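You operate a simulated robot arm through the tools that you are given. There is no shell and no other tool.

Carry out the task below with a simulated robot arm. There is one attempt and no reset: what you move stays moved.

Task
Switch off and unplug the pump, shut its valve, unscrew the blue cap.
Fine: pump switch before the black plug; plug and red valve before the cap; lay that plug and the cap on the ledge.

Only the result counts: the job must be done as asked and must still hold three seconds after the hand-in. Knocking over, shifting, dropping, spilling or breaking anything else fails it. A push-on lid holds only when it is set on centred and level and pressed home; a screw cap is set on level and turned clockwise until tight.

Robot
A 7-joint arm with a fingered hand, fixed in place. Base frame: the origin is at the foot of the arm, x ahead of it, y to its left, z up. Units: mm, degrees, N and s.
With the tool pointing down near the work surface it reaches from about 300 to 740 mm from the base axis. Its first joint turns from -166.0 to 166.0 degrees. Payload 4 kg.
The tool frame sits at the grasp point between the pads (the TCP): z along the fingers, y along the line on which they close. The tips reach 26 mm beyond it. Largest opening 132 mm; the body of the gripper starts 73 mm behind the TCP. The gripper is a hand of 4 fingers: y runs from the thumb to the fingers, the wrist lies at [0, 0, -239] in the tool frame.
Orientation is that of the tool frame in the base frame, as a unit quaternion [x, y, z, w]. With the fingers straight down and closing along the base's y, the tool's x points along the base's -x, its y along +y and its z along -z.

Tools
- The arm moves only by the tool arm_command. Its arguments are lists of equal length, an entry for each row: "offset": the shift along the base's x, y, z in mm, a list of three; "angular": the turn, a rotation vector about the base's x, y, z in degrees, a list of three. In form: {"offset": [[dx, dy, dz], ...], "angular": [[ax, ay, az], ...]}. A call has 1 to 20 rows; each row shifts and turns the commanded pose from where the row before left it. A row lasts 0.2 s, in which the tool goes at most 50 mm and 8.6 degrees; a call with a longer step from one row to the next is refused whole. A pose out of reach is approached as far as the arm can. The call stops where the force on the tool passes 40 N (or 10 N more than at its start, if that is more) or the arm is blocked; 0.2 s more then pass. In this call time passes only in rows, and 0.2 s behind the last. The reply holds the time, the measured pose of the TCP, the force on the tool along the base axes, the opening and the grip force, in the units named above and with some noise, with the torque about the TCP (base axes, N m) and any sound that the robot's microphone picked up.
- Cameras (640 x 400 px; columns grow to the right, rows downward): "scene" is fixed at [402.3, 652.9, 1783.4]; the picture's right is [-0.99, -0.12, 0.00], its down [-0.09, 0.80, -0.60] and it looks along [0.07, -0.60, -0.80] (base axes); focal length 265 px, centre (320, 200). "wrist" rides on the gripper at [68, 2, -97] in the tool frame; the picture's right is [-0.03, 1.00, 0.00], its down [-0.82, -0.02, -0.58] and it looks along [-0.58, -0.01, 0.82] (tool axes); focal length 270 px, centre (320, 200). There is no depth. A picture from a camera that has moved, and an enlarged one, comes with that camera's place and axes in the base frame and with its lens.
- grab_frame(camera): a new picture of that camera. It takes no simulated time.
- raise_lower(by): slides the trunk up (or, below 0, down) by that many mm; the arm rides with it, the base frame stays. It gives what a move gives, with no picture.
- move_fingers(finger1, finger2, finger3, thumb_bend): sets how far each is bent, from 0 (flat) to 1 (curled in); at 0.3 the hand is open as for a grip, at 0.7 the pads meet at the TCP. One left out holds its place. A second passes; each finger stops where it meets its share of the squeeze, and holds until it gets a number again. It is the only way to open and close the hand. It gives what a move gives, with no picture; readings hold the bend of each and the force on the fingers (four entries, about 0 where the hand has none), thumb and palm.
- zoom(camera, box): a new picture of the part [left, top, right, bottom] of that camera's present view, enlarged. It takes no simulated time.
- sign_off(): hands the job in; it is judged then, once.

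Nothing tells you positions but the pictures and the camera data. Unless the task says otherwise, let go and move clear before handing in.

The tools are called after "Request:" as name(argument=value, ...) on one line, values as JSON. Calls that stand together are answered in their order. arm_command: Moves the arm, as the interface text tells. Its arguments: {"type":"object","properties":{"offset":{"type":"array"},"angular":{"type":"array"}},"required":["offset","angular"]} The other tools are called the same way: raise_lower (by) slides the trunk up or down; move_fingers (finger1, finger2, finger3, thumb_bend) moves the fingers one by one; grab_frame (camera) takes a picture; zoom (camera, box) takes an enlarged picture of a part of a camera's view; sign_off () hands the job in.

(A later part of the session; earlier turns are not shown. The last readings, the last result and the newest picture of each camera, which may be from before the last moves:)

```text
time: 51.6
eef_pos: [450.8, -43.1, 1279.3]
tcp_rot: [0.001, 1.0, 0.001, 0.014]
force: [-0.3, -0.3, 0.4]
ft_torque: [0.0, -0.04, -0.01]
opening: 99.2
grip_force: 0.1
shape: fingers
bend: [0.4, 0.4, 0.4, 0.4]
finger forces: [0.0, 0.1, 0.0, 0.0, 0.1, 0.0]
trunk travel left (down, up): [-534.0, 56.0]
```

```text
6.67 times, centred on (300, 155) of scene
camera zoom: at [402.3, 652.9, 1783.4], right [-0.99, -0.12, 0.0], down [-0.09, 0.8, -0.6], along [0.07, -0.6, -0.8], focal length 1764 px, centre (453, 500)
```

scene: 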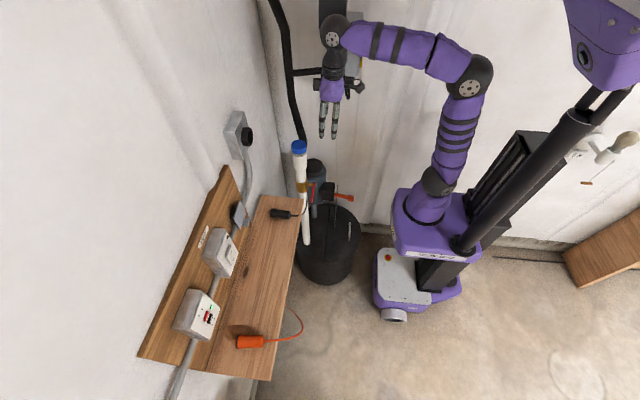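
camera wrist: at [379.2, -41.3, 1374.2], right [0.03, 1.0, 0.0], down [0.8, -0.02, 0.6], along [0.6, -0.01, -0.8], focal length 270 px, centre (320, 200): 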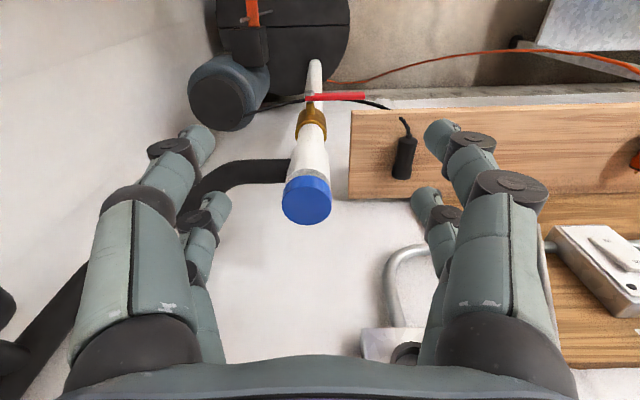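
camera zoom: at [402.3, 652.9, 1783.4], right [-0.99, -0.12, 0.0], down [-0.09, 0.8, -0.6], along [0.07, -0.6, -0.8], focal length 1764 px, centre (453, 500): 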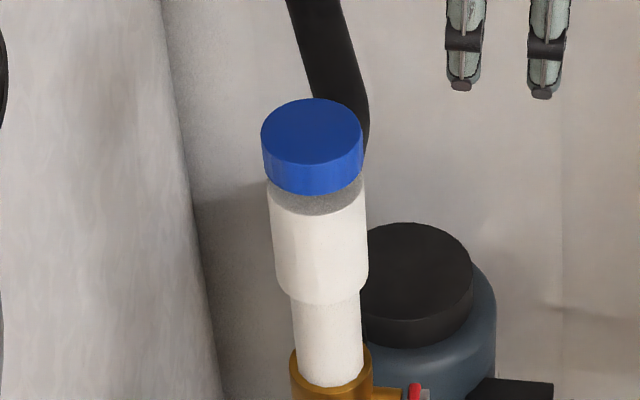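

The cap's top centre is about (565, -59, 1140), 55 mm wide and 32 mm tall. I'll go above it with the hand at 99 mm opening, then check centring.

Request:
arm_command(offset=[[35, -5, -15], [35, -5, -15], [30, -4, -15], [14, -2.4, -14]], angular=[[0, 1.7, 0], [0, 0, 0], [0, 0, 0], [0, 0, 0]])

Request:
grab_frame(camera="wrist")

Request:
zoom(camera="scene", box=[250, 70, 350, 190])

```text
time: 52.6
eef_pos: [564.0, -60.5, 1221.0]
tcp_rot: [0.001, 1.0, 0.001, 0.002]
force: [-0.3, -0.9, 0.3]
ft_torque: [-0.01, -0.02, 0.01]
opening: 99.1
grip_force: 0.1
shape: fingers
bend: [0.4, 0.4, 0.4, 0.4]
finger forces: [0.0, 0.0, 0.1, 0.1, 0.0, 0.1]
trunk travel left (down, up): [-534.0, 56.0]
```

```text
taken
camera wrist: at [496.0, -58.5, 1317.8], right [0.03, 1.0, 0.0], down [0.81, -0.02, 0.58], along [0.58, -0.01, -0.81], focal length 270 px, centre (320, 200)
```

wrist: 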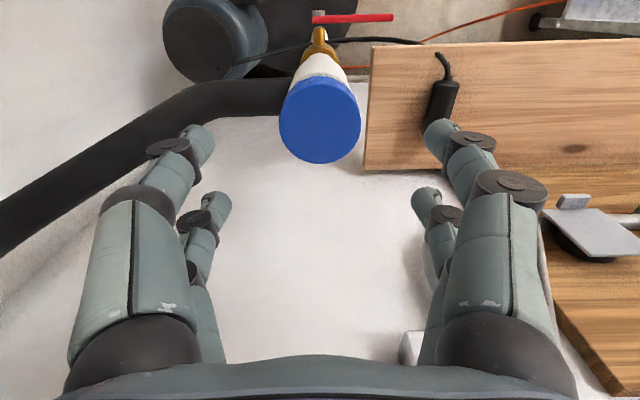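

```text
3.33 times, centred on (300, 130) of scene
camera zoom: at [402.3, 652.9, 1783.4], right [-0.99, -0.12, 0.0], down [-0.09, 0.8, -0.6], along [0.07, -0.6, -0.8], focal length 882 px, centre (387, 433)
```

zoom: 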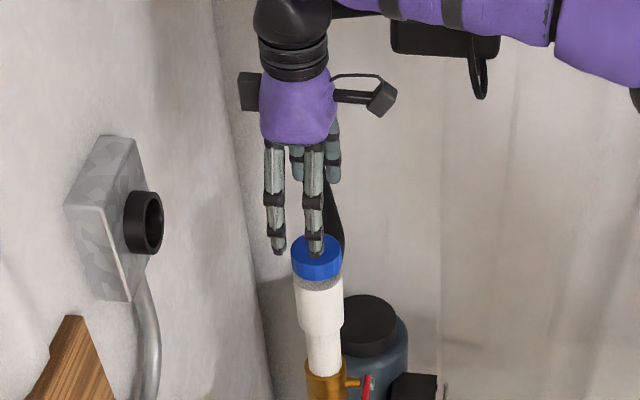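

I'm roughly above the cap; I'll zoom to separate its top face from its side and refine the centre.

Request:
zoom(camera="wrist", box=[260, 60, 380, 180])

```text
3.33 times, centred on (320, 120) of wrist
camera zoom: at [496.0, -58.5, 1317.8], right [0.03, 1.0, 0.0], down [0.81, -0.02, 0.58], along [0.58, -0.01, -0.81], focal length 901 px, centre (320, 467)
```

zoom: 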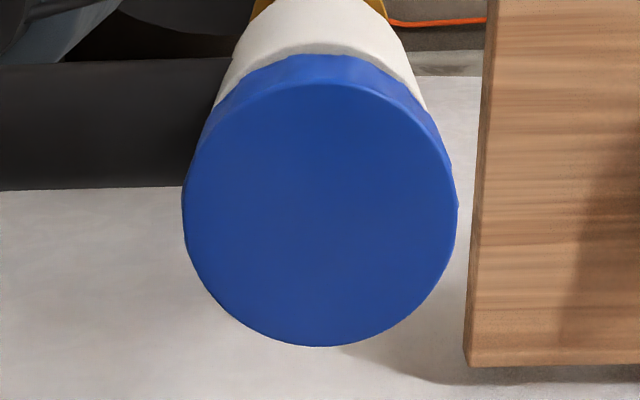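

The cap is centred under the hand to within a millimetre (563.7, -59.5, top z≈1137). To get more unscrewing travel, I'll first turn the hand clockwise 85° in the air.

Request:
arm_command(offset=[[0, 0, 0], [0, 0, 0], [0, 0, 0], [0, 0, 0], [0, 0, 0], [0, 0, 0], [0, 0, 0], [0, 0, 0], [0, 0, 0], [0, 0, 0]], angular=[[0, 0, -8.5], [0, 0, -8.5], [0, 0, -8.5], [0, 0, -8.5], [0, 0, -8.5], [0, 0, -8.5], [0, 0, -8.5], [0, 0, -8.5], [0, 0, -8.5], [0, 0, -8.5]])

Request:
grab_frame(camera="wrist")

Request:
zoom(camera="scene", box=[250, 50, 370, 190])

```text
time: 54.8
eef_pos: [563.9, -60.7, 1220.6]
tcp_rot: [0.677, 0.736, -0.001, 0.001]
force: [0.3, 0.3, 0.3]
ft_torque: [-0.01, -0.04, 0.01]
opening: 99.5
grip_force: 0.0
shape: fingers
bend: [0.4, 0.4, 0.4, 0.4]
finger forces: [0.1, 0.1, 0.0, 0.0, 0.0, 0.0]
trunk travel left (down, up): [-534.0, 56.0]
```

```text
taken
camera wrist: at [559.9, 8.6, 1317.3], right [1.0, 0.06, 0.0], down [0.05, -0.81, 0.58], along [0.03, -0.58, -0.81], focal length 270 px, centre (320, 200)
```

wrist: 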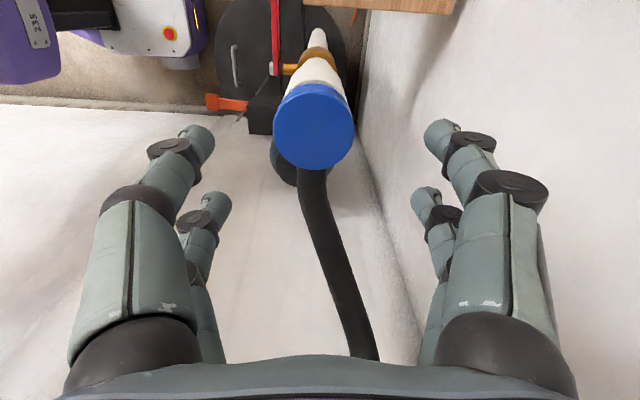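

```text
2.86 times, centred on (310, 120) of scene
camera zoom: at [402.3, 652.9, 1783.4], right [-0.99, -0.12, 0.0], down [-0.09, 0.8, -0.6], along [0.07, -0.6, -0.8], focal length 756 px, centre (349, 429)
```

zoom: 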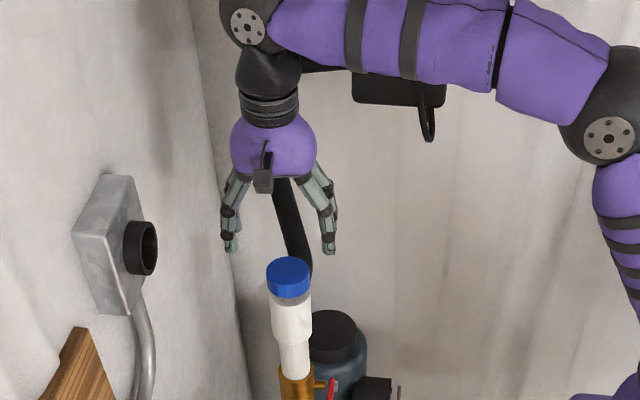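

The -85° turn worked. I'll recheck the cap's position from this side view before coming down.

Request:
zoom(camera="wrist", box=[260, 60, 380, 180])

```text
3.33 times, centred on (320, 120) of wrist
camera zoom: at [559.9, 8.6, 1317.3], right [1.0, 0.06, 0.0], down [0.05, -0.81, 0.58], along [0.03, -0.58, -0.81], focal length 901 px, centre (320, 467)
```

zoom: 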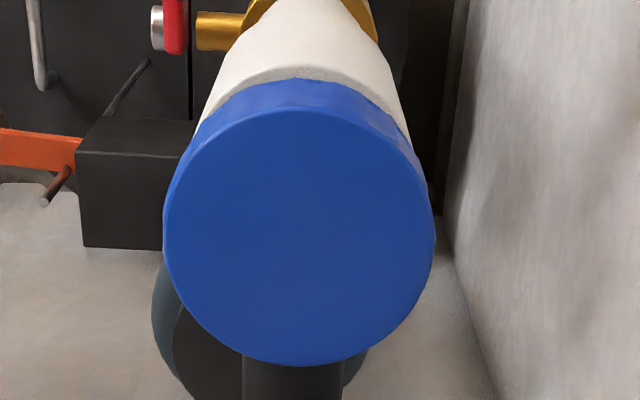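

Comparing the two views, the cap centre is likely nearer (560.5, -60). I'll shift 3 mm and lower until the fingertips span only the cap's side (TCP z≈1134).

Request:
arm_command(offset=[[-3, 0.5, -20], [0, 0, -20], [0, 0, -20], [0, 0, -15], [0, 0, -12]], angular=[[0, 0, 0], [0, 0, 0], [0, 0, 0], [0, 0, 0], [0, 0, 0]])

Request:
grab_frame(camera="wrist")

Request:
zoom(camera="scene", box=[260, 100, 340, 180])

```text
time: 56.0
eef_pos: [558.9, -59.5, 1131.8]
tcp_rot: [0.676, 0.736, -0.001, 0.001]
force: [0.8, -0.4, 0.0]
ft_torque: [0.0, 0.02, 0.01]
opening: 99.4
grip_force: 0.0
shape: fingers
bend: [0.4, 0.4, 0.4, 0.4]
finger forces: [0.0, 0.1, 0.0, 0.1, 0.0, 0.0]
trunk travel left (down, up): [-534.0, 56.0]
```

```text
taken
camera wrist: at [555.1, 9.5, 1229.1], right [1.0, 0.06, 0.0], down [0.05, -0.81, 0.58], along [0.04, -0.58, -0.81], focal length 270 px, centre (320, 200)
```

wrist: 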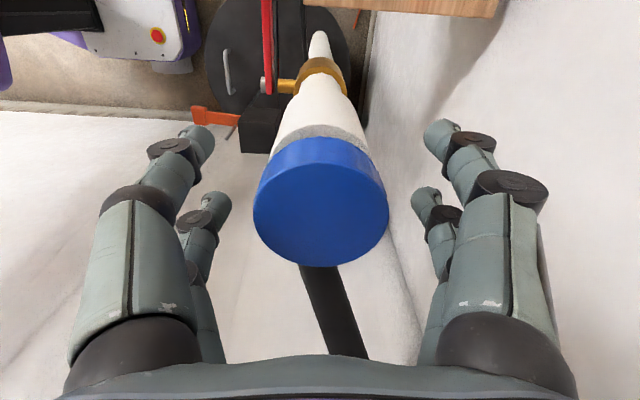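

```text
5.00 times, centred on (300, 140) of scene
camera zoom: at [402.3, 652.9, 1783.4], right [-0.99, -0.12, 0.0], down [-0.09, 0.8, -0.6], along [0.07, -0.6, -0.8], focal length 1323 px, centre (420, 500)
```

zoom: 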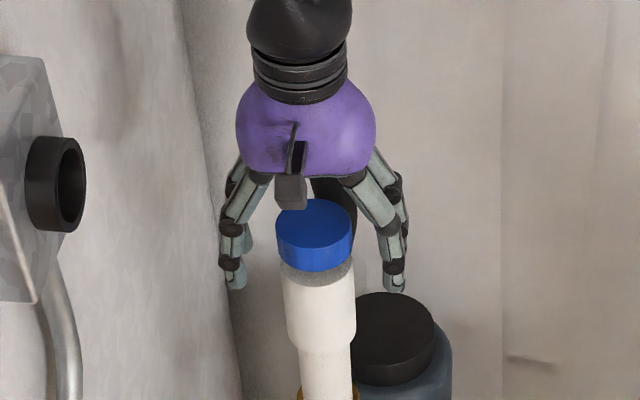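

The cap is centred between the fingers, but the tips reach a little below its rim. I'll rise 4 mm and part-close to check clearance from the collar underneath.

Request:
arm_command(offset=[[0, 0, 4]], angular=[[0, 0, 0]])

Request:
move_fingers(finger1=0.5, finger2=0.5, finger3=0.5, thumb_bend=0.5)

Request:
grab_frame(camera="wrist")

Request:
zoom(camera="scene", box=[270, 120, 330, 170])

```text
time: 56.4
eef_pos: [561.0, -59.9, 1136.3]
tcp_rot: [0.676, 0.737, -0.002, 0.002]
force: [-0.5, -0.5, -0.3]
ft_torque: [0.0, -0.01, -0.03]
opening: 99.5
grip_force: 0.0
shape: fingers
bend: [0.4, 0.4, 0.4, 0.4]
finger forces: [0.0, 0.1, 0.0, 0.0, 0.1, 0.0]
trunk travel left (down, up): [-534.0, 56.0]
```

```text
time: 57.4
eef_pos: [559.5, -59.7, 1135.5]
tcp_rot: [0.677, 0.736, -0.001, 0.001]
force: [0.5, 0.5, 0.0]
ft_torque: [0.0, 0.02, -0.01]
opening: 66.5
grip_force: 0.1
shape: fingers
bend: [0.5, 0.5, 0.5, 0.5]
finger forces: [0.0, 0.1, 0.0, 0.1, 0.1, 0.1]
trunk travel left (down, up): [-534.0, 56.0]
```

```text
taken
camera wrist: at [555.1, 9.6, 1233.2], right [1.0, 0.06, 0.0], down [0.05, -0.81, 0.58], along [0.04, -0.58, -0.81], focal length 270 px, centre (320, 200)
```

wrist: 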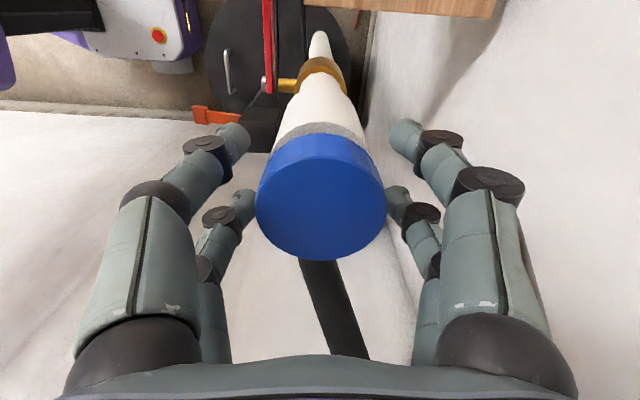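

```text
8.00 times, centred on (300, 145) of scene
camera zoom: at [402.3, 652.9, 1783.4], right [-0.99, -0.12, 0.0], down [-0.09, 0.8, -0.6], along [0.07, -0.6, -0.8], focal length 2116 px, centre (480, 640)
```

zoom: 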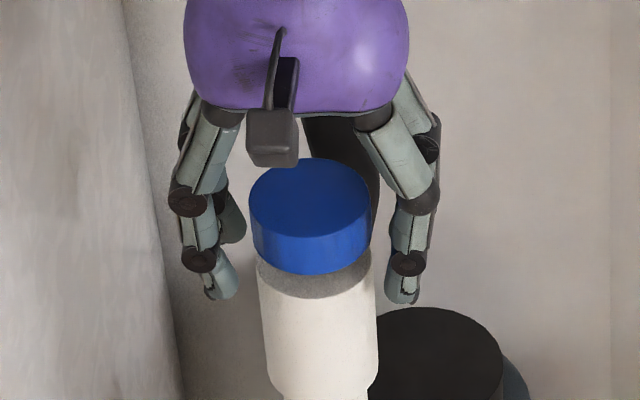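

A closer look makes the cap only about 24 mm tall (z≈1118–1141), so the tips would also press the collar. I'll rise 11 mm more so the pads bear on the cap only, then close.

Request:
arm_command(offset=[[0, 0, 6], [0, 0, 5]], angular=[[0, 0, 0], [0, 0, 0]])

Request:
zoom(camera="scene", box=[270, 120, 330, 170])

Request:
zoom(camera="wrist", box=[220, 100, 420, 280])

```text
time: 58.0
eef_pos: [561.0, -60.4, 1149.9]
tcp_rot: [0.675, 0.738, -0.001, 0.001]
force: [0.2, -0.8, 1.1]
ft_torque: [-0.02, 0.03, -0.01]
opening: 66.4
grip_force: 0.1
shape: fingers
bend: [0.5, 0.5, 0.5, 0.5]
finger forces: [0.0, 0.0, 0.0, 0.0, 0.1, 0.0]
trunk travel left (down, up): [-534.0, 56.0]
```

```text
8.00 times, centred on (300, 145) of scene
camera zoom: at [402.3, 652.9, 1783.4], right [-0.99, -0.12, 0.0], down [-0.09, 0.8, -0.6], along [0.07, -0.6, -0.8], focal length 2116 px, centre (480, 640)
```

zoom: 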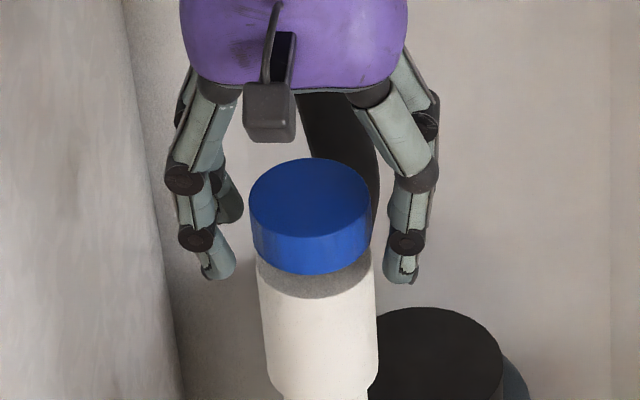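

```text
2.22 times, centred on (320, 190) of wrist
camera zoom: at [555.5, 8.9, 1244.8], right [1.0, 0.06, 0.0], down [0.05, -0.81, 0.58], along [0.04, -0.58, -0.81], focal length 601 px, centre (320, 222)
```

zoom: 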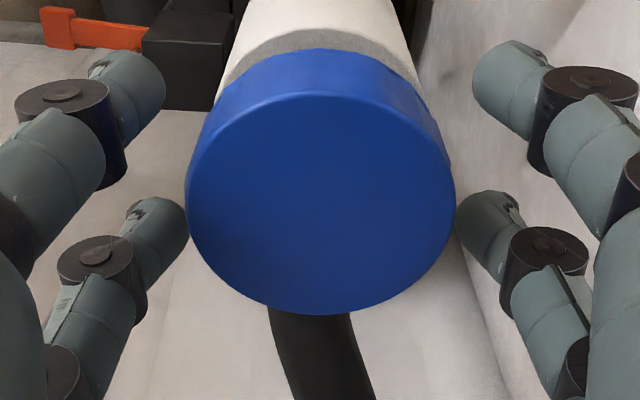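

The tips still look a few millimetres below the cap's rim, so I'll rise 4 mm more, then close on the cap.

Request:
arm_command(offset=[[0, 0, 4]], angular=[[0, 0, 0]])

Request:
move_fingers(finger1=0.6, finger2=0.6, finger3=0.6, thumb_bend=0.6)

Request:
zoom(camera="scene", box=[270, 120, 330, 170])

Request:
grab_frame(camera="wrist")

```text
time: 58.4
eef_pos: [560.4, -60.0, 1152.0]
tcp_rot: [0.676, 0.737, 0.0, 0.002]
force: [-0.1, -0.7, 0.2]
ft_torque: [0.0, -0.01, -0.02]
opening: 66.7
grip_force: 0.1
shape: fingers
bend: [0.5, 0.5, 0.5, 0.5]
finger forces: [0.0, 0.0, 0.0, 0.1, 0.0, 0.0]
trunk travel left (down, up): [-534.0, 56.0]
```

```text
time: 59.4
eef_pos: [560.4, -61.0, 1152.0]
tcp_rot: [0.676, 0.737, -0.001, 0.002]
force: [-1.3, 0.1, 0.3]
ft_torque: [0.02, 0.02, 0.0]
opening: 36.1
grip_force: 2.5
shape: fingers
bend: [0.59, 0.58, 0.57, 0.59]
finger forces: [0.7, 1.1, 1.8, 0.0, 1.1, 0.0]
trunk travel left (down, up): [-534.0, 56.0]
```

```text
8.00 times, centred on (300, 145) of scene
camera zoom: at [402.3, 652.9, 1783.4], right [-0.99, -0.12, 0.0], down [-0.09, 0.8, -0.6], along [0.07, -0.6, -0.8], focal length 2116 px, centre (480, 640)
```

zoom: 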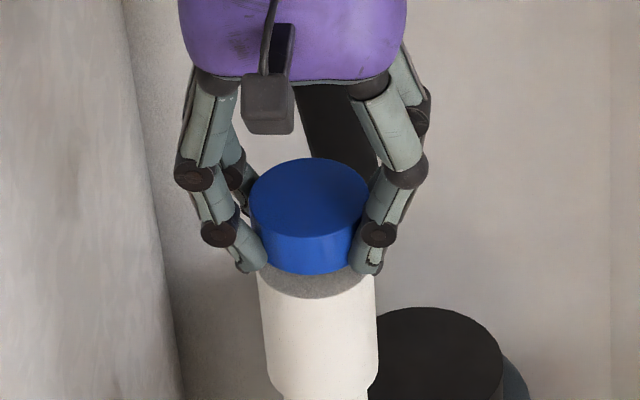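

```text
taken
camera wrist: at [555.8, 8.9, 1248.8], right [1.0, 0.06, 0.0], down [0.05, -0.81, 0.58], along [0.04, -0.58, -0.81], focal length 270 px, centre (320, 200)
```

wrist: 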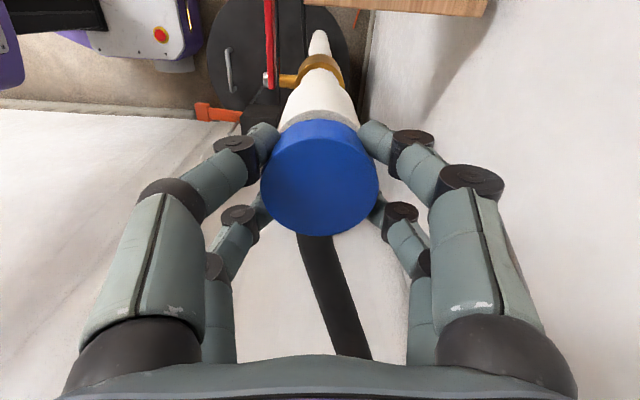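

All four pads are on the cap. I'll tighten the grip, then start turning anticlockwise in small steps.

Request:
move_fingers(finger1=0.75, finger2=0.75, finger3=0.75, thumb_bend=0.75)

Request:
arm_command(offset=[[0, 0, 0], [0, 0, 0], [0, 0, 0], [0, 0, 0]], angular=[[0, 0, 4], [0, 0, 6], [0, 0, 6], [0, 0, 6]])

Request:
zoom(camera="scene", box=[270, 120, 330, 170])

Request:
grab_frame(camera="wrist")

```text
time: 60.4
eef_pos: [558.4, -59.9, 1152.3]
tcp_rot: [0.676, 0.737, 0.0, 0.002]
force: [-8.1, 0.3, -4.5]
ft_torque: [-0.09, 0.03, 0.12]
opening: 30.7
grip_force: 18.4
shape: fingers
bend: [0.6, 0.59, 0.59, 0.65]
finger forces: [7.0, 7.4, 7.5, 0.0, 14.6, 0.1]
trunk travel left (down, up): [-534.0, 56.0]
```

```text
time: 61.4
eef_pos: [559.6, -59.8, 1151.8]
tcp_rot: [0.522, 0.853, 0.0, 0.002]
force: [-6.9, -0.8, -2.4]
ft_torque: [-0.04, 0.0, -0.03]
opening: 30.9
grip_force: 18.5
shape: fingers
bend: [0.6, 0.6, 0.59, 0.65]
finger forces: [7.0, 7.4, 6.1, 0.0, 17.1, 0.1]
trunk travel left (down, up): [-534.0, 56.0]
```

```text
8.00 times, centred on (300, 145) of scene
camera zoom: at [402.3, 652.9, 1783.4], right [-0.99, -0.12, 0.0], down [-0.09, 0.8, -0.6], along [0.07, -0.6, -0.8], focal length 2116 px, centre (480, 640)
```

zoom: 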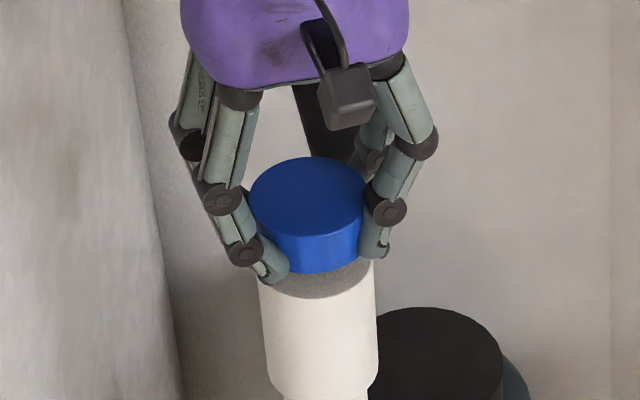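

```text
taken
camera wrist: at [529.9, 1.8, 1248.8], right [0.9, 0.43, 0.0], down [0.35, -0.73, 0.58], along [0.25, -0.52, -0.81], focal length 270 px, centre (320, 200)
```

wrist: 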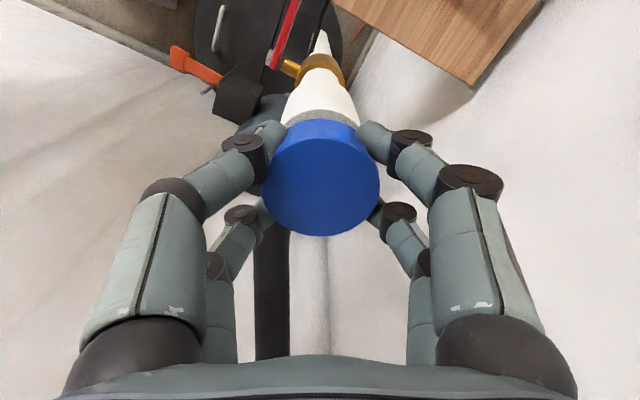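

The hand turned 22° with almost no torque, so the cap seems to follow. I'll ease the small sideways load (-7 N in x) by shifting 1.5 mm and keep turning.

Request:
arm_command(offset=[[-1.5, 0, 0], [0, 0, 0], [0, 0, 0], [0, 0, 0], [0, 0, 0], [0, 0, 0], [0, 0, 0], [0, 0, 0]], angular=[[0, 0, 8], [0, 0, 8], [0, 0, 8], [0, 0, 8], [0, 0, 8], [0, 0, 8], [0, 0, 8], [0, 0, 8]])

Request:
zoom(camera="scene", box=[270, 120, 330, 170])

Request:
grab_frame(camera="wrist")

```text
time: 63.2
eef_pos: [559.8, -60.1, 1153.5]
tcp_rot: [-0.009, 1.0, 0.001, 0.001]
force: [2.4, -9.2, -1.5]
ft_torque: [-0.1, -0.13, -0.04]
opening: 30.2
grip_force: 19.1
shape: fingers
bend: [0.61, 0.6, 0.59, 0.66]
finger forces: [6.1, 8.3, 7.9, 0.1, 17.1, 0.0]
trunk travel left (down, up): [-534.0, 56.0]
```

```text
8.00 times, centred on (300, 145) of scene
camera zoom: at [402.3, 652.9, 1783.4], right [-0.99, -0.12, 0.0], down [-0.09, 0.8, -0.6], along [0.07, -0.6, -0.8], focal length 2116 px, centre (480, 640)
```

zoom: 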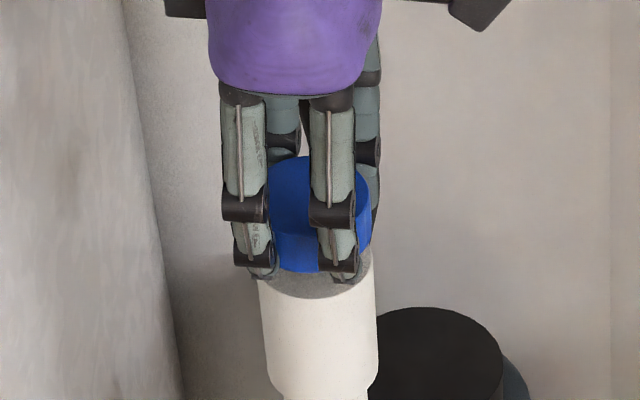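

```text
taken
camera wrist: at [490.8, -60.5, 1249.0], right [0.01, 1.0, 0.0], down [0.81, -0.01, 0.58], along [0.58, 0.0, -0.81], focal length 270 px, centre (320, 200)
```

wrist: 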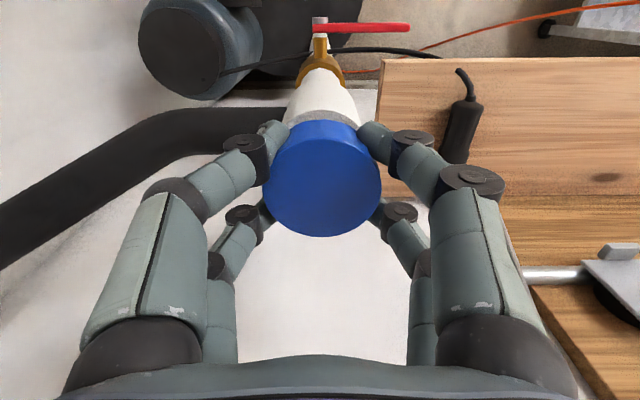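

Sideways load only reflects uneven finger shares. I'll keep turning anticlockwise another 80°.

Request:
arm_command(offset=[[0, 0, 0], [0, 0, 0], [0, 0, 0], [0, 0, 0], [0, 0, 0], [0, 0, 0], [0, 0, 0], [0, 0, 0], [0, 0, 0], [0, 0, 0]], angular=[[0, 0, 8], [0, 0, 8], [0, 0, 8], [0, 0, 8], [0, 0, 8], [0, 0, 8], [0, 0, 8], [0, 0, 8], [0, 0, 8], [0, 0, 8]])

Request:
zoom(camera="scene", box=[270, 120, 330, 170])

Request:
grab_frame(camera="wrist")

```text
time: 65.4
eef_pos: [561.1, -59.7, 1153.0]
tcp_rot: [-0.65, 0.76, 0.002, 0.001]
force: [7.7, -5.7, 1.9]
ft_torque: [-0.05, -0.1, -0.03]
opening: 30.2
grip_force: 20.6
shape: fingers
bend: [0.61, 0.6, 0.6, 0.66]
finger forces: [7.5, 7.9, 5.9, 0.0, 19.4, 0.1]
trunk travel left (down, up): [-534.0, 56.0]
```

```text
8.00 times, centred on (300, 145) of scene
camera zoom: at [402.3, 652.9, 1783.4], right [-0.99, -0.12, 0.0], down [-0.09, 0.8, -0.6], along [0.07, -0.6, -0.8], focal length 2116 px, centre (480, 640)
```

zoom: 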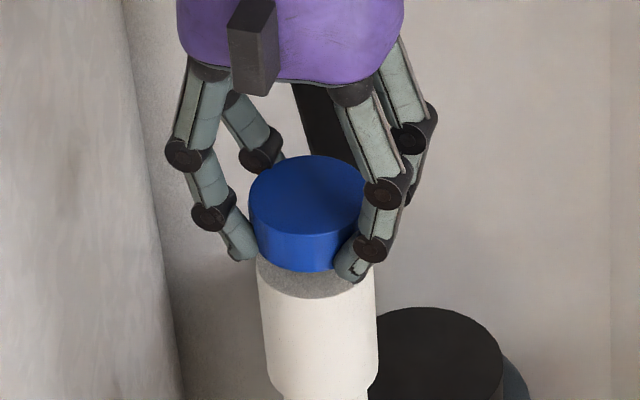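

```text
taken
camera wrist: at [548.2, -127.5, 1249.2], right [-0.98, 0.18, 0.0], down [0.15, 0.8, 0.58], along [0.1, 0.57, -0.81], focal length 270 px, centre (320, 200)
```

wrist: 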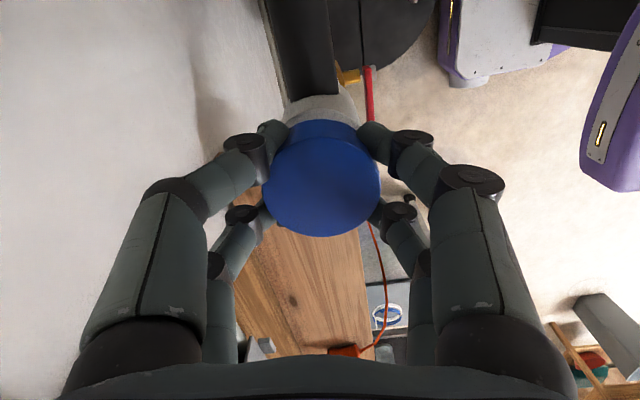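

The cap has risen about 1.5 mm after 166° of turning, so it is unscrewing. I'll continue with a slight upward follow until the wrist's limit.

Request:
arm_command(offset=[[0, 0, 0.4], [0, 0, 0.2], [0, 0, 0.2], [0, 0, 0.2], [0, 0, 0.2], [0, 0, 0.2], [0, 0, 0.2], [0, 0, 0.2]], angular=[[0, 0, 8], [0, 0, 8], [0, 0, 8], [0, 0, 8], [0, 0, 8], [0, 0, 8], [0, 0, 8], [0, 0, 8]])

Request:
zoom(camera="scene", box=[270, 120, 330, 170])

Request:
grab_frame(camera="scene")

```text
time: 66.4
eef_pos: [553.1, -51.9, 1163.3]
tcp_rot: [0.811, -0.585, 0.022, 0.008]
force: [19.1, -10.1, -27.2]
ft_torque: [0.01, 0.22, 0.16]
opening: 42.7
grip_force: 25.0
shape: fingers
bend: [0.58, 0.67, 0.65, 0.6]
finger forces: [10.6, 1.5, 9.2, 0.0, 29.8, 0.0]
trunk travel left (down, up): [-534.0, 56.0]
stopped in row 4: the force on the tool passed its limit at 53 N (the readings are from after the stop); the commanded pose is now the measured one
```

```text
8.00 times, centred on (300, 145) of scene
camera zoom: at [402.3, 652.9, 1783.4], right [-0.99, -0.12, 0.0], down [-0.09, 0.8, -0.6], along [0.07, -0.6, -0.8], focal length 2116 px, centre (480, 640)
```

zoom: 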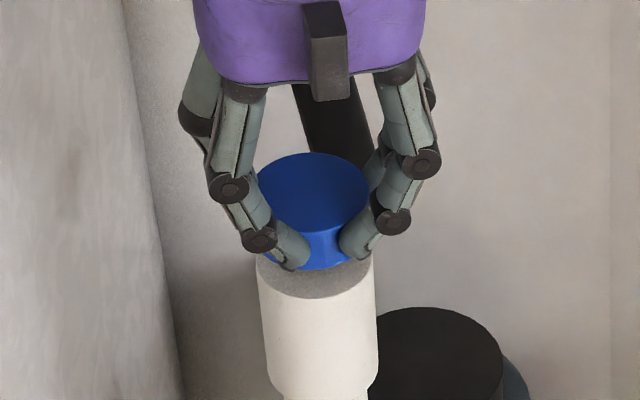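

```text
taken
```

scene: 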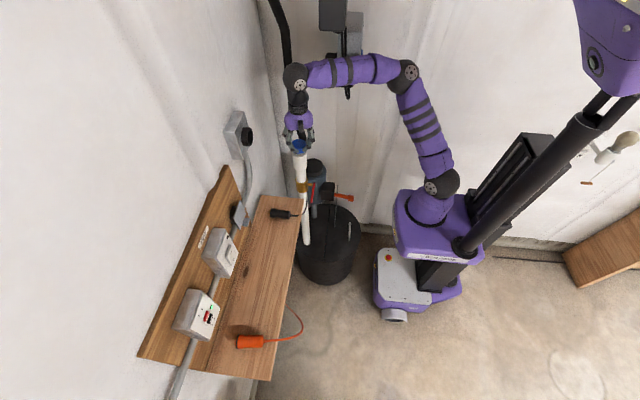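

The wrist hit its joint limit and the hand jerked about 12 mm, stopping at 53 N. The cap and pipe still look right; I'll release the grip to take the load off.

Request:
move_fingers(finger1=0.48, finger2=0.48, finger3=0.48, thumb_bend=0.48)

Request:
zoom(camera="scene", box=[270, 120, 330, 170])

Request:
grab_frame(camera="wrist")

```text
time: 67.4
eef_pos: [551.6, -49.9, 1163.7]
tcp_rot: [0.811, -0.585, 0.018, 0.006]
force: [0.1, 0.0, 0.4]
ft_torque: [0.0, -0.02, 0.01]
opening: 72.1
grip_force: 0.0
shape: fingers
bend: [0.48, 0.48, 0.48, 0.48]
finger forces: [0.1, 0.1, 0.1, 0.1, 0.1, 0.0]
trunk travel left (down, up): [-534.0, 56.0]
```

```text
8.00 times, centred on (300, 145) of scene
camera zoom: at [402.3, 652.9, 1783.4], right [-0.99, -0.12, 0.0], down [-0.09, 0.8, -0.6], along [0.07, -0.6, -0.8], focal length 2116 px, centre (480, 640)
```

zoom: 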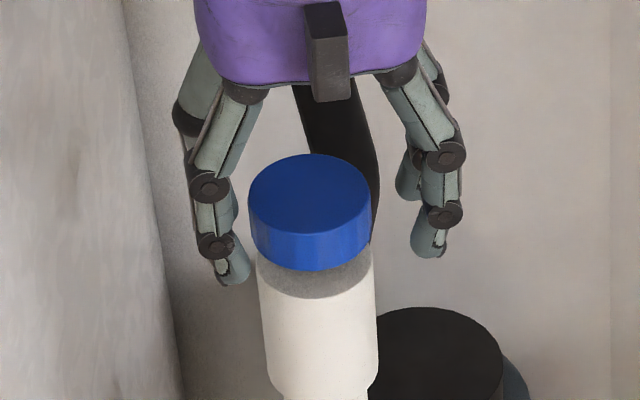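

```text
taken
camera wrist: at [569.2, -112.8, 1262.9], right [-0.96, -0.29, -0.01], down [-0.25, 0.8, 0.55], along [-0.15, 0.53, -0.84], focal length 270 px, centre (320, 200)
```

wrist: 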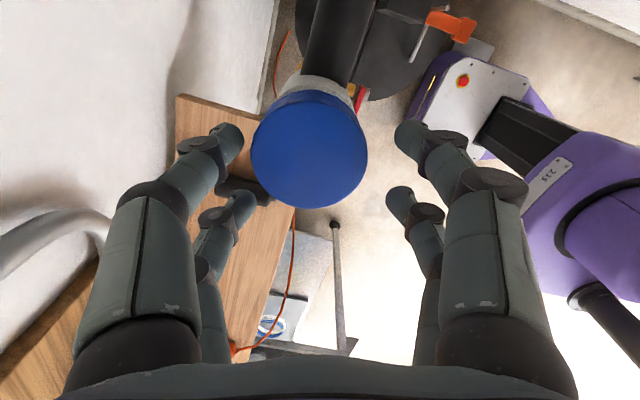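

The cap is still seated upright on the thread, slightly raised. I'll lift clear, straighten the tool, re-centre over (560, -60), and wind the hand back clockwise for a second turn.

Request:
arm_command(offset=[[0, 0, 15], [0, 0, 25], [4, -5, 10], [4.4, -5, 0], [0, 0, 0], [0, 0, 0], [0, 0, 0], [0, 0, 0], [0, 0, 0], [0, 0, 0], [0, 0, 0], [0, 0, 0], [0, 0, 0], [0, 0, 0], [0, 0, 0], [0, 0, 0]], angular=[[0, 0, 0], [0, 0, 0], [0.88, 0.64, 0], [0.88, 0.64, 0], [0, 0, -8.5], [0, 0, -8.5], [0, 0, -8.5], [0, 0, -8.5], [0, 0, -8.5], [0, 0, -8.5], [0, 0, -8.5], [0, 0, -8.5], [0, 0, -8.5], [0, 0, -8.5], [0, 0, -8.5], [0, 0, -8.5]])

Request:
grab_frame(camera="wrist")

Request:
grab_frame(camera="scene")

```text
time: 70.8
eef_pos: [569.3, -69.8, 1206.9]
tcp_rot: [-0.053, 0.999, 0.003, 0.006]
force: [0.0, 0.3, -0.5]
ft_torque: [-0.01, -0.01, -0.03]
opening: 72.1
grip_force: 0.0
shape: fingers
bend: [0.48, 0.48, 0.48, 0.48]
finger forces: [0.0, 0.1, 0.0, 0.0, 0.0, 0.0]
trunk travel left (down, up): [-534.0, 56.0]
```

```text
taken
camera wrist: at [499.1, -76.5, 1303.7], right [-0.08, 1.0, 0.01], down [0.81, 0.06, 0.59], along [0.59, 0.05, -0.81], focal length 270 px, centre (320, 200)
```

wrist: 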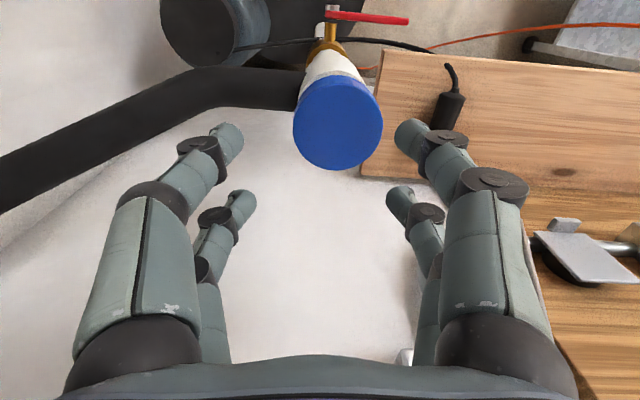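

```text
taken
```

scene: 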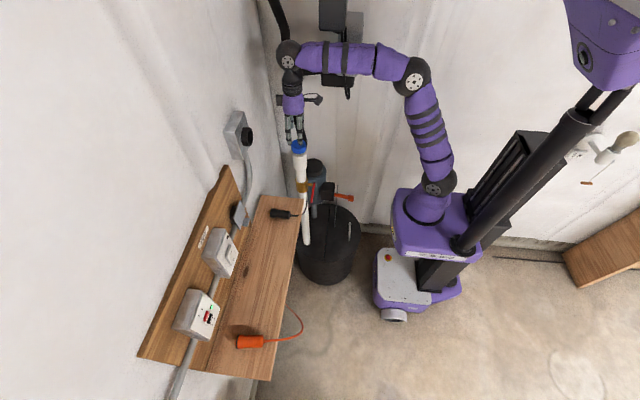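

The hand is back near yaw 0 but about 9 mm off centre. I'll correct position and tilt, then wind clockwise to about -130° while staying well above the cap.

Request:
arm_command(offset=[[-4.5, 5, 8], [-4.5, 4.8, 5], [0, 0, 0], [0, 0, 0], [0, 0, 0], [0, 0, 0], [0, 0, 0], [0, 0, 0], [0, 0, 0], [0, 0, 0], [0, 0, 0], [0, 0, 0], [0, 0, 0], [0, 0, 0], [0, 0, 0], [0, 0, 0], [0, 0, 0], [0, 0, 0]], angular=[[-0.2, 0.35, 0], [-0.2, 0.35, 0], [0, 0, -8.5], [0, 0, -8.5], [0, 0, -8.5], [0, 0, -8.5], [0, 0, -8.5], [0, 0, -8.5], [0, 0, -8.5], [0, 0, -8.5], [0, 0, -8.5], [0, 0, -8.5], [0, 0, -8.5], [0, 0, -8.5], [0, 0, -8.5], [0, 0, -8.5], [0, 0, -8.5], [0, 0, -8.5]])

Request:
grab_frame(camera="wrist")

Request:
zoom(camera="scene", box=[230, 40, 390, 190])

```text
time: 74.6
eef_pos: [556.6, -62.2, 1221.5]
tcp_rot: [0.906, 0.423, 0.001, 0.0]
force: [0.2, -0.1, 0.3]
ft_torque: [0.0, -0.03, 0.0]
opening: 71.9
grip_force: 0.0
shape: fingers
bend: [0.48, 0.48, 0.48, 0.48]
finger forces: [0.0, 0.1, 0.1, 0.0, 0.0, 0.0]
trunk travel left (down, up): [-534.0, 56.0]
```

```text
taken
camera wrist: at [602.2, -10.8, 1319.0], right [0.75, -0.66, 0.0], down [-0.54, -0.61, 0.58], along [-0.38, -0.43, -0.82], focal length 270 px, centre (320, 200)
```

wrist: 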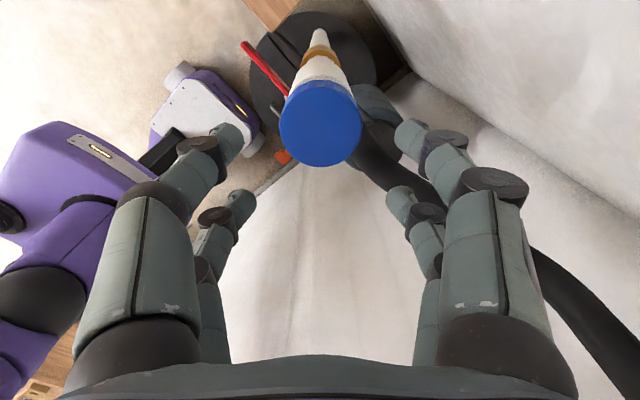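

```text
2.67 times, centred on (310, 115) of scene
camera zoom: at [402.3, 652.9, 1783.4], right [-0.99, -0.12, 0.0], down [-0.09, 0.8, -0.6], along [0.07, -0.6, -0.8], focal length 706 px, centre (347, 427)
```

zoom: 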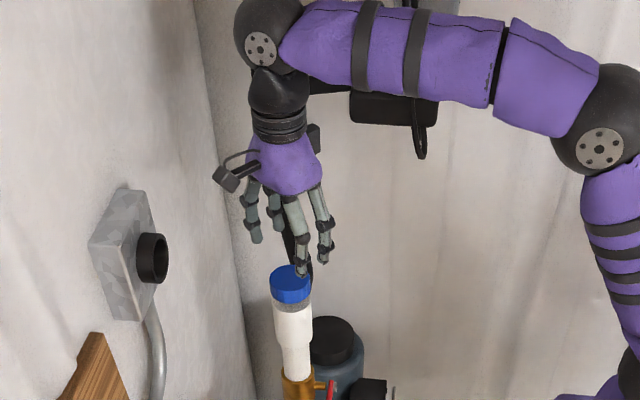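

Yaw is about -130° with the tool vertical, giving a long second stroke. I'll centre on (560, -60), lower to z≈1154 and grip the cap again.

Request:
arm_command(offset=[[3.4, 2.2, -17.5], [0, 0, -20], [0, 0, -18], [0, 0, -12]], angular=[[0, 0, 0], [0, 0, 0], [0, 0, 0], [0, 0, 0]])

Request:
grab_frame(camera="wrist")

Request:
zoom(camera="scene", box=[270, 120, 330, 170])

```text
time: 75.6
eef_pos: [562.5, -59.4, 1153.7]
tcp_rot: [0.905, 0.425, 0.001, 0.0]
force: [0.2, 0.2, -0.1]
ft_torque: [-0.02, -0.01, -0.02]
opening: 72.5
grip_force: 0.1
shape: fingers
bend: [0.48, 0.48, 0.48, 0.48]
finger forces: [0.1, 0.0, 0.0, 0.0, 0.0, 0.0]
trunk travel left (down, up): [-534.0, 56.0]
```

```text
taken
camera wrist: at [606.5, -6.4, 1250.0], right [0.75, -0.66, 0.0], down [-0.54, -0.61, 0.58], along [-0.38, -0.43, -0.82], focal length 270 px, centre (320, 200)
```

wrist: 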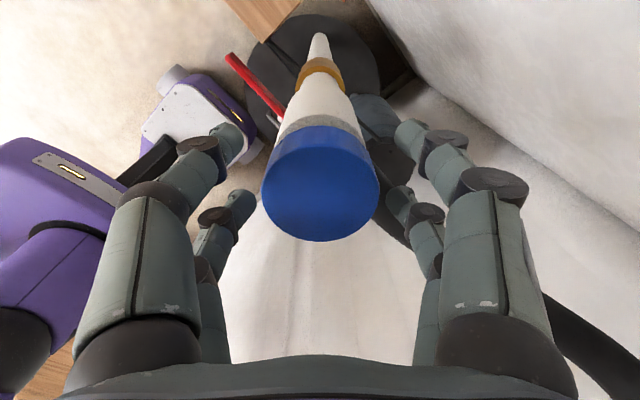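

```text
8.00 times, centred on (300, 145) of scene
camera zoom: at [402.3, 652.9, 1783.4], right [-0.99, -0.12, 0.0], down [-0.09, 0.8, -0.6], along [0.07, -0.6, -0.8], focal length 2116 px, centre (480, 640)
```

zoom: 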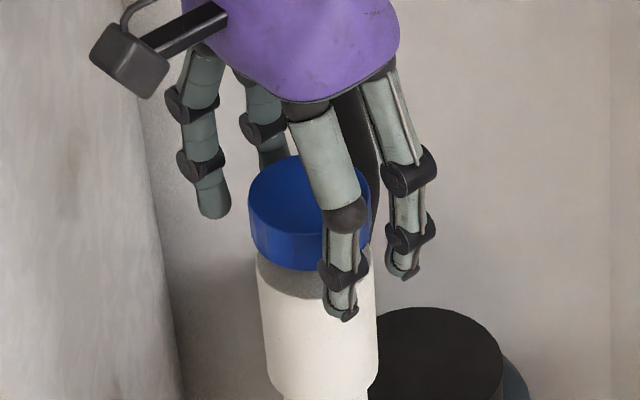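

The cap sits about 2 mm off along one axis, so I'll correct that and close the grip.

Request:
arm_command(offset=[[-1.4, -1.3, 0]], angular=[[0, 0, 0]])

Request:
move_fingers(finger1=0.58, finger2=0.58, finger3=0.58, thumb_bend=0.58)

Request:
move_fingers(finger1=0.75, finger2=0.75, finger3=0.75, thumb_bend=0.68)

Request:
grab_frame(camera="wrist")

Request:
zoom(camera="scene", box=[270, 120, 330, 170])

```text
time: 76.0
eef_pos: [559.6, -59.3, 1153.5]
tcp_rot: [0.905, 0.424, 0.0, 0.0]
force: [0.2, -0.3, -0.2]
ft_torque: [-0.02, -0.02, 0.0]
opening: 72.5
grip_force: 0.2
shape: fingers
bend: [0.48, 0.48, 0.48, 0.48]
finger forces: [0.0, 0.0, 0.0, 0.0, 0.0, 0.0]
trunk travel left (down, up): [-534.0, 56.0]
```

```text
time: 77.0
eef_pos: [560.7, -59.1, 1153.8]
tcp_rot: [0.905, 0.425, 0.0, 0.0]
force: [-0.2, -0.1, 0.1]
ft_torque: [-0.03, -0.01, 0.04]
opening: 42.8
grip_force: 0.0
shape: fingers
bend: [0.57, 0.57, 0.56, 0.57]
finger forces: [0.0, 0.0, 0.3, 0.1, 0.1, 0.0]
trunk travel left (down, up): [-534.0, 56.0]
```

```text
time: 78.0
eef_pos: [560.3, -59.1, 1152.2]
tcp_rot: [0.905, 0.426, 0.0, 0.001]
force: [-1.4, 1.0, -0.7]
ft_torque: [0.01, 0.04, -0.02]
opening: 30.3
grip_force: 12.9
shape: fingers
bend: [0.61, 0.59, 0.58, 0.64]
finger forces: [6.0, 6.6, 6.6, 0.1, 7.0, 0.0]
trunk travel left (down, up): [-534.0, 56.0]
```

```text
taken
camera wrist: at [605.6, -7.5, 1250.1], right [0.75, -0.66, 0.0], down [-0.54, -0.61, 0.58], along [-0.38, -0.43, -0.82], focal length 270 px, centre (320, 200)
```

wrist: 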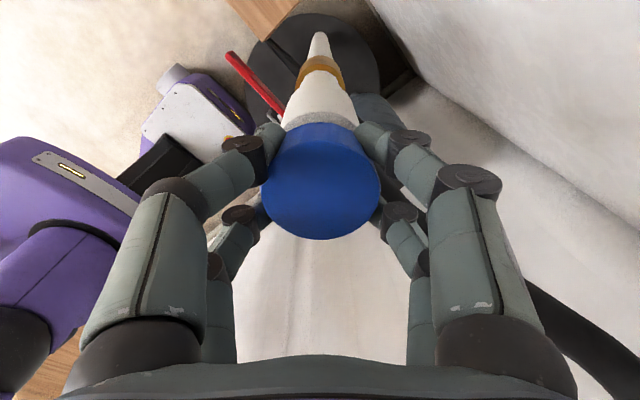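

```text
8.00 times, centred on (300, 145) of scene
camera zoom: at [402.3, 652.9, 1783.4], right [-0.99, -0.12, 0.0], down [-0.09, 0.8, -0.6], along [0.07, -0.6, -0.8], focal length 2116 px, centre (480, 640)
```

zoom: 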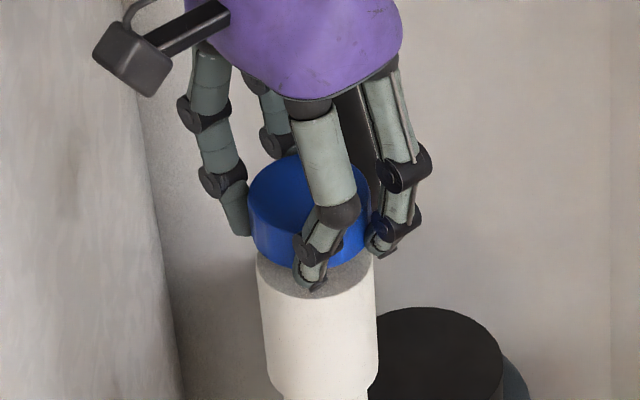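

The grip is balanced at about 6.5 N per finger. I'll turn anticlockwise 80° with a slight upward follow and watch forces.

Request:
arm_command(offset=[[0, 0, 0.1], [0, 0, 0.1], [0, 0, 0.1], [0, 0, 0.1], [0, 0, 0.1], [0, 0, 0.1], [0, 0, 0.1], [0, 0, 0.1], [0, 0, 0.1], [0, 0, 0.1]], angular=[[0, 0, 8], [0, 0, 8], [0, 0, 8], [0, 0, 8], [0, 0, 8], [0, 0, 8], [0, 0, 8], [0, 0, 8], [0, 0, 8], [0, 0, 8]])

Request:
zoom(camera="scene", box=[270, 120, 330, 170])

```text
time: 80.2
eef_pos: [560.2, -60.6, 1154.9]
tcp_rot: [0.42, 0.908, 0.0, 0.001]
force: [0.4, 0.1, -0.8]
ft_torque: [-0.03, 0.03, 0.03]
opening: 30.5
grip_force: 15.7
shape: fingers
bend: [0.61, 0.6, 0.59, 0.64]
finger forces: [7.2, 7.3, 7.5, 0.0, 9.7, 0.1]
trunk travel left (down, up): [-534.0, 56.0]
```

```text
8.00 times, centred on (300, 145) of scene
camera zoom: at [402.3, 652.9, 1783.4], right [-0.99, -0.12, 0.0], down [-0.09, 0.8, -0.6], along [0.07, -0.6, -0.8], focal length 2116 px, centre (480, 640)
```

zoom: 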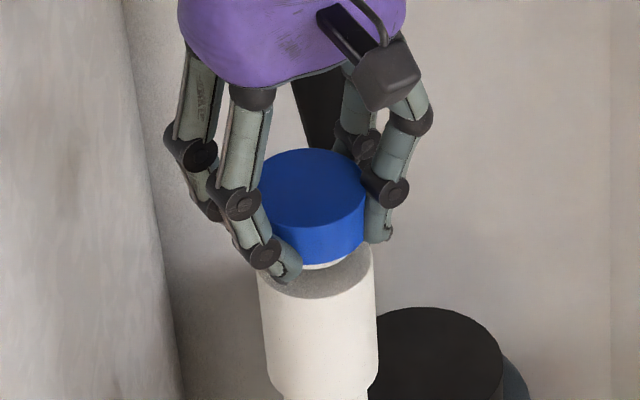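

The white neck now shows under the cap, so it's rising with each turn. I'll continue another 80°.

Request:
arm_command(offset=[[0, 0, 0.1], [0, 0, 0.1], [0, 0, 0.1], [0, 0, 0.1], [0, 0, 0.1], [0, 0, 0.1], [0, 0, 0.1], [0, 0, 0.1], [0, 0, 0.1], [0, 0, 0.1]], angular=[[0, 0, 8], [0, 0, 8], [0, 0, 8], [0, 0, 8], [0, 0, 8], [0, 0, 8], [0, 0, 8], [0, 0, 8], [0, 0, 8], [0, 0, 8]])

Request:
zoom(camera="scene", box=[270, 120, 330, 170])

```text
time: 82.4
eef_pos: [560.4, -59.2, 1154.9]
tcp_rot: [-0.261, 0.965, 0.0, -0.001]
force: [0.1, -0.1, -0.1]
ft_torque: [-0.03, -0.02, -0.03]
opening: 30.3
grip_force: 16.5
shape: fingers
bend: [0.61, 0.6, 0.59, 0.64]
finger forces: [7.2, 7.2, 7.8, 0.0, 9.8, 0.0]
trunk travel left (down, up): [-534.0, 56.0]
```

```text
8.00 times, centred on (300, 145) of scene
camera zoom: at [402.3, 652.9, 1783.4], right [-0.99, -0.12, 0.0], down [-0.09, 0.8, -0.6], along [0.07, -0.6, -0.8], focal length 2116 px, centre (480, 640)
```

zoom: 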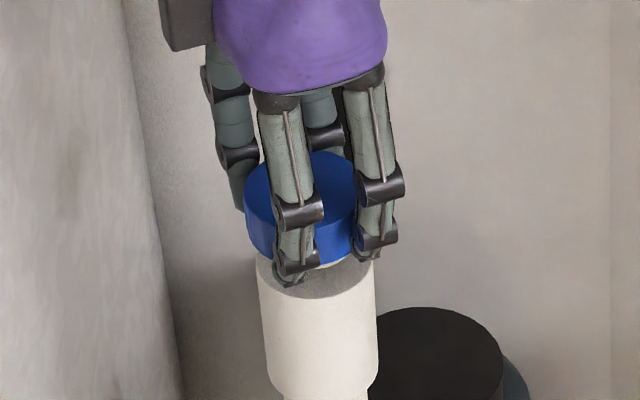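

Side forces are now near zero, which suggests the cap may already be off its thread. I'll test with a gentle 3 mm lift.

Request:
arm_command(offset=[[0, 0, 1], [0, 0, 1], [0, 0, 1]], angular=[[0, 0, 4], [0, 0, 4], [0, 0, 4]])

Request:
zoom(camera="scene", box=[270, 120, 330, 170])

```text
time: 83.2
eef_pos: [561.2, -59.9, 1158.6]
tcp_rot: [-0.36, 0.933, -0.001, 0.0]
force: [0.1, 0.7, -0.9]
ft_torque: [0.01, -0.04, -0.01]
opening: 30.7
grip_force: 16.1
shape: fingers
bend: [0.61, 0.6, 0.59, 0.64]
finger forces: [7.4, 7.3, 7.8, 0.1, 9.9, 0.1]
trunk travel left (down, up): [-534.0, 56.0]
```

```text
8.00 times, centred on (300, 145) of scene
camera zoom: at [402.3, 652.9, 1783.4], right [-0.99, -0.12, 0.0], down [-0.09, 0.8, -0.6], along [0.07, -0.6, -0.8], focal length 2116 px, centre (480, 640)
```

zoom: 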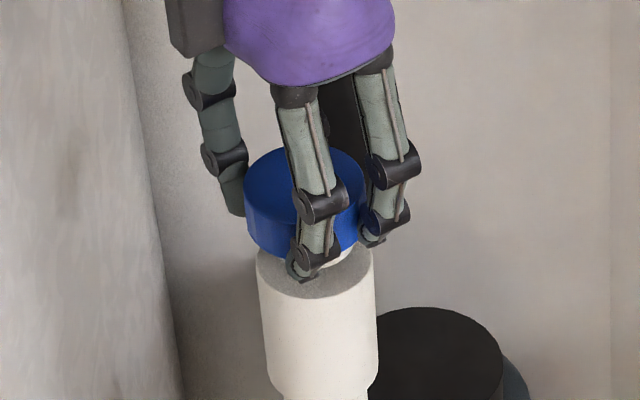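

The cap lifts freely with no load, so it's unscrewed. I'll raise it straight up off the neck.

Request:
arm_command(offset=[[0, 0, 4], [0, 0, 6], [0, 0, 10], [0, 0, 15], [0, 0, 15], [0, 0, 15]], angular=[[0, 0, 0], [0, 0, 0], [0, 0, 0], [0, 0, 0], [0, 0, 0], [0, 0, 0]])

Request:
grab_frame(camera="wrist")

Request:
zoom(camera="scene", box=[240, 80, 360, 200])

```text
time: 84.6
eef_pos: [561.9, -59.3, 1223.9]
tcp_rot: [-0.361, 0.933, 0.0, -0.001]
force: [-0.1, -0.5, -0.2]
ft_torque: [0.02, -0.02, -0.01]
opening: 30.8
grip_force: 16.3
shape: fingers
bend: [0.61, 0.6, 0.59, 0.64]
finger forces: [7.3, 7.3, 7.9, 0.0, 9.9, 0.1]
trunk travel left (down, up): [-534.0, 56.0]
```

```text
taken
camera wrist: at [510.5, -104.0, 1320.2], right [-0.65, 0.76, 0.0], down [0.62, 0.53, 0.58], along [0.44, 0.38, -0.82], focal length 270 px, centre (320, 200)
```

wrist: 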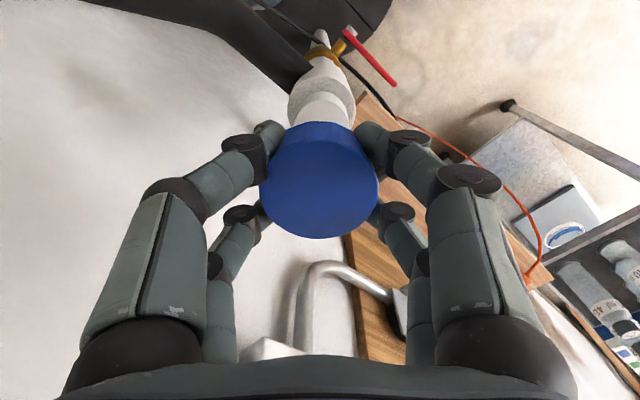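

```text
3.33 times, centred on (300, 140) of scene
camera zoom: at [402.3, 652.9, 1783.4], right [-0.99, -0.12, 0.0], down [-0.09, 0.8, -0.6], along [0.07, -0.6, -0.8], focal length 882 px, centre (387, 400)
```

zoom: 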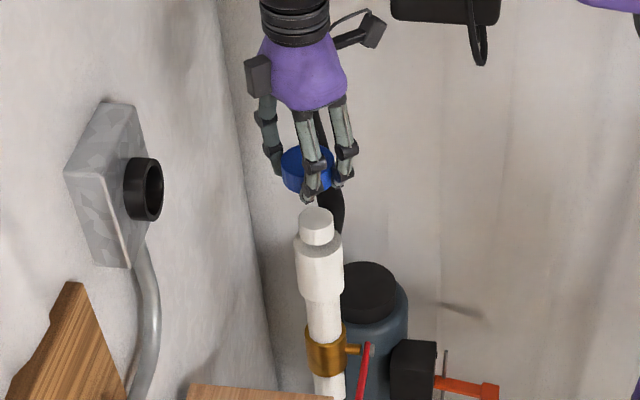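

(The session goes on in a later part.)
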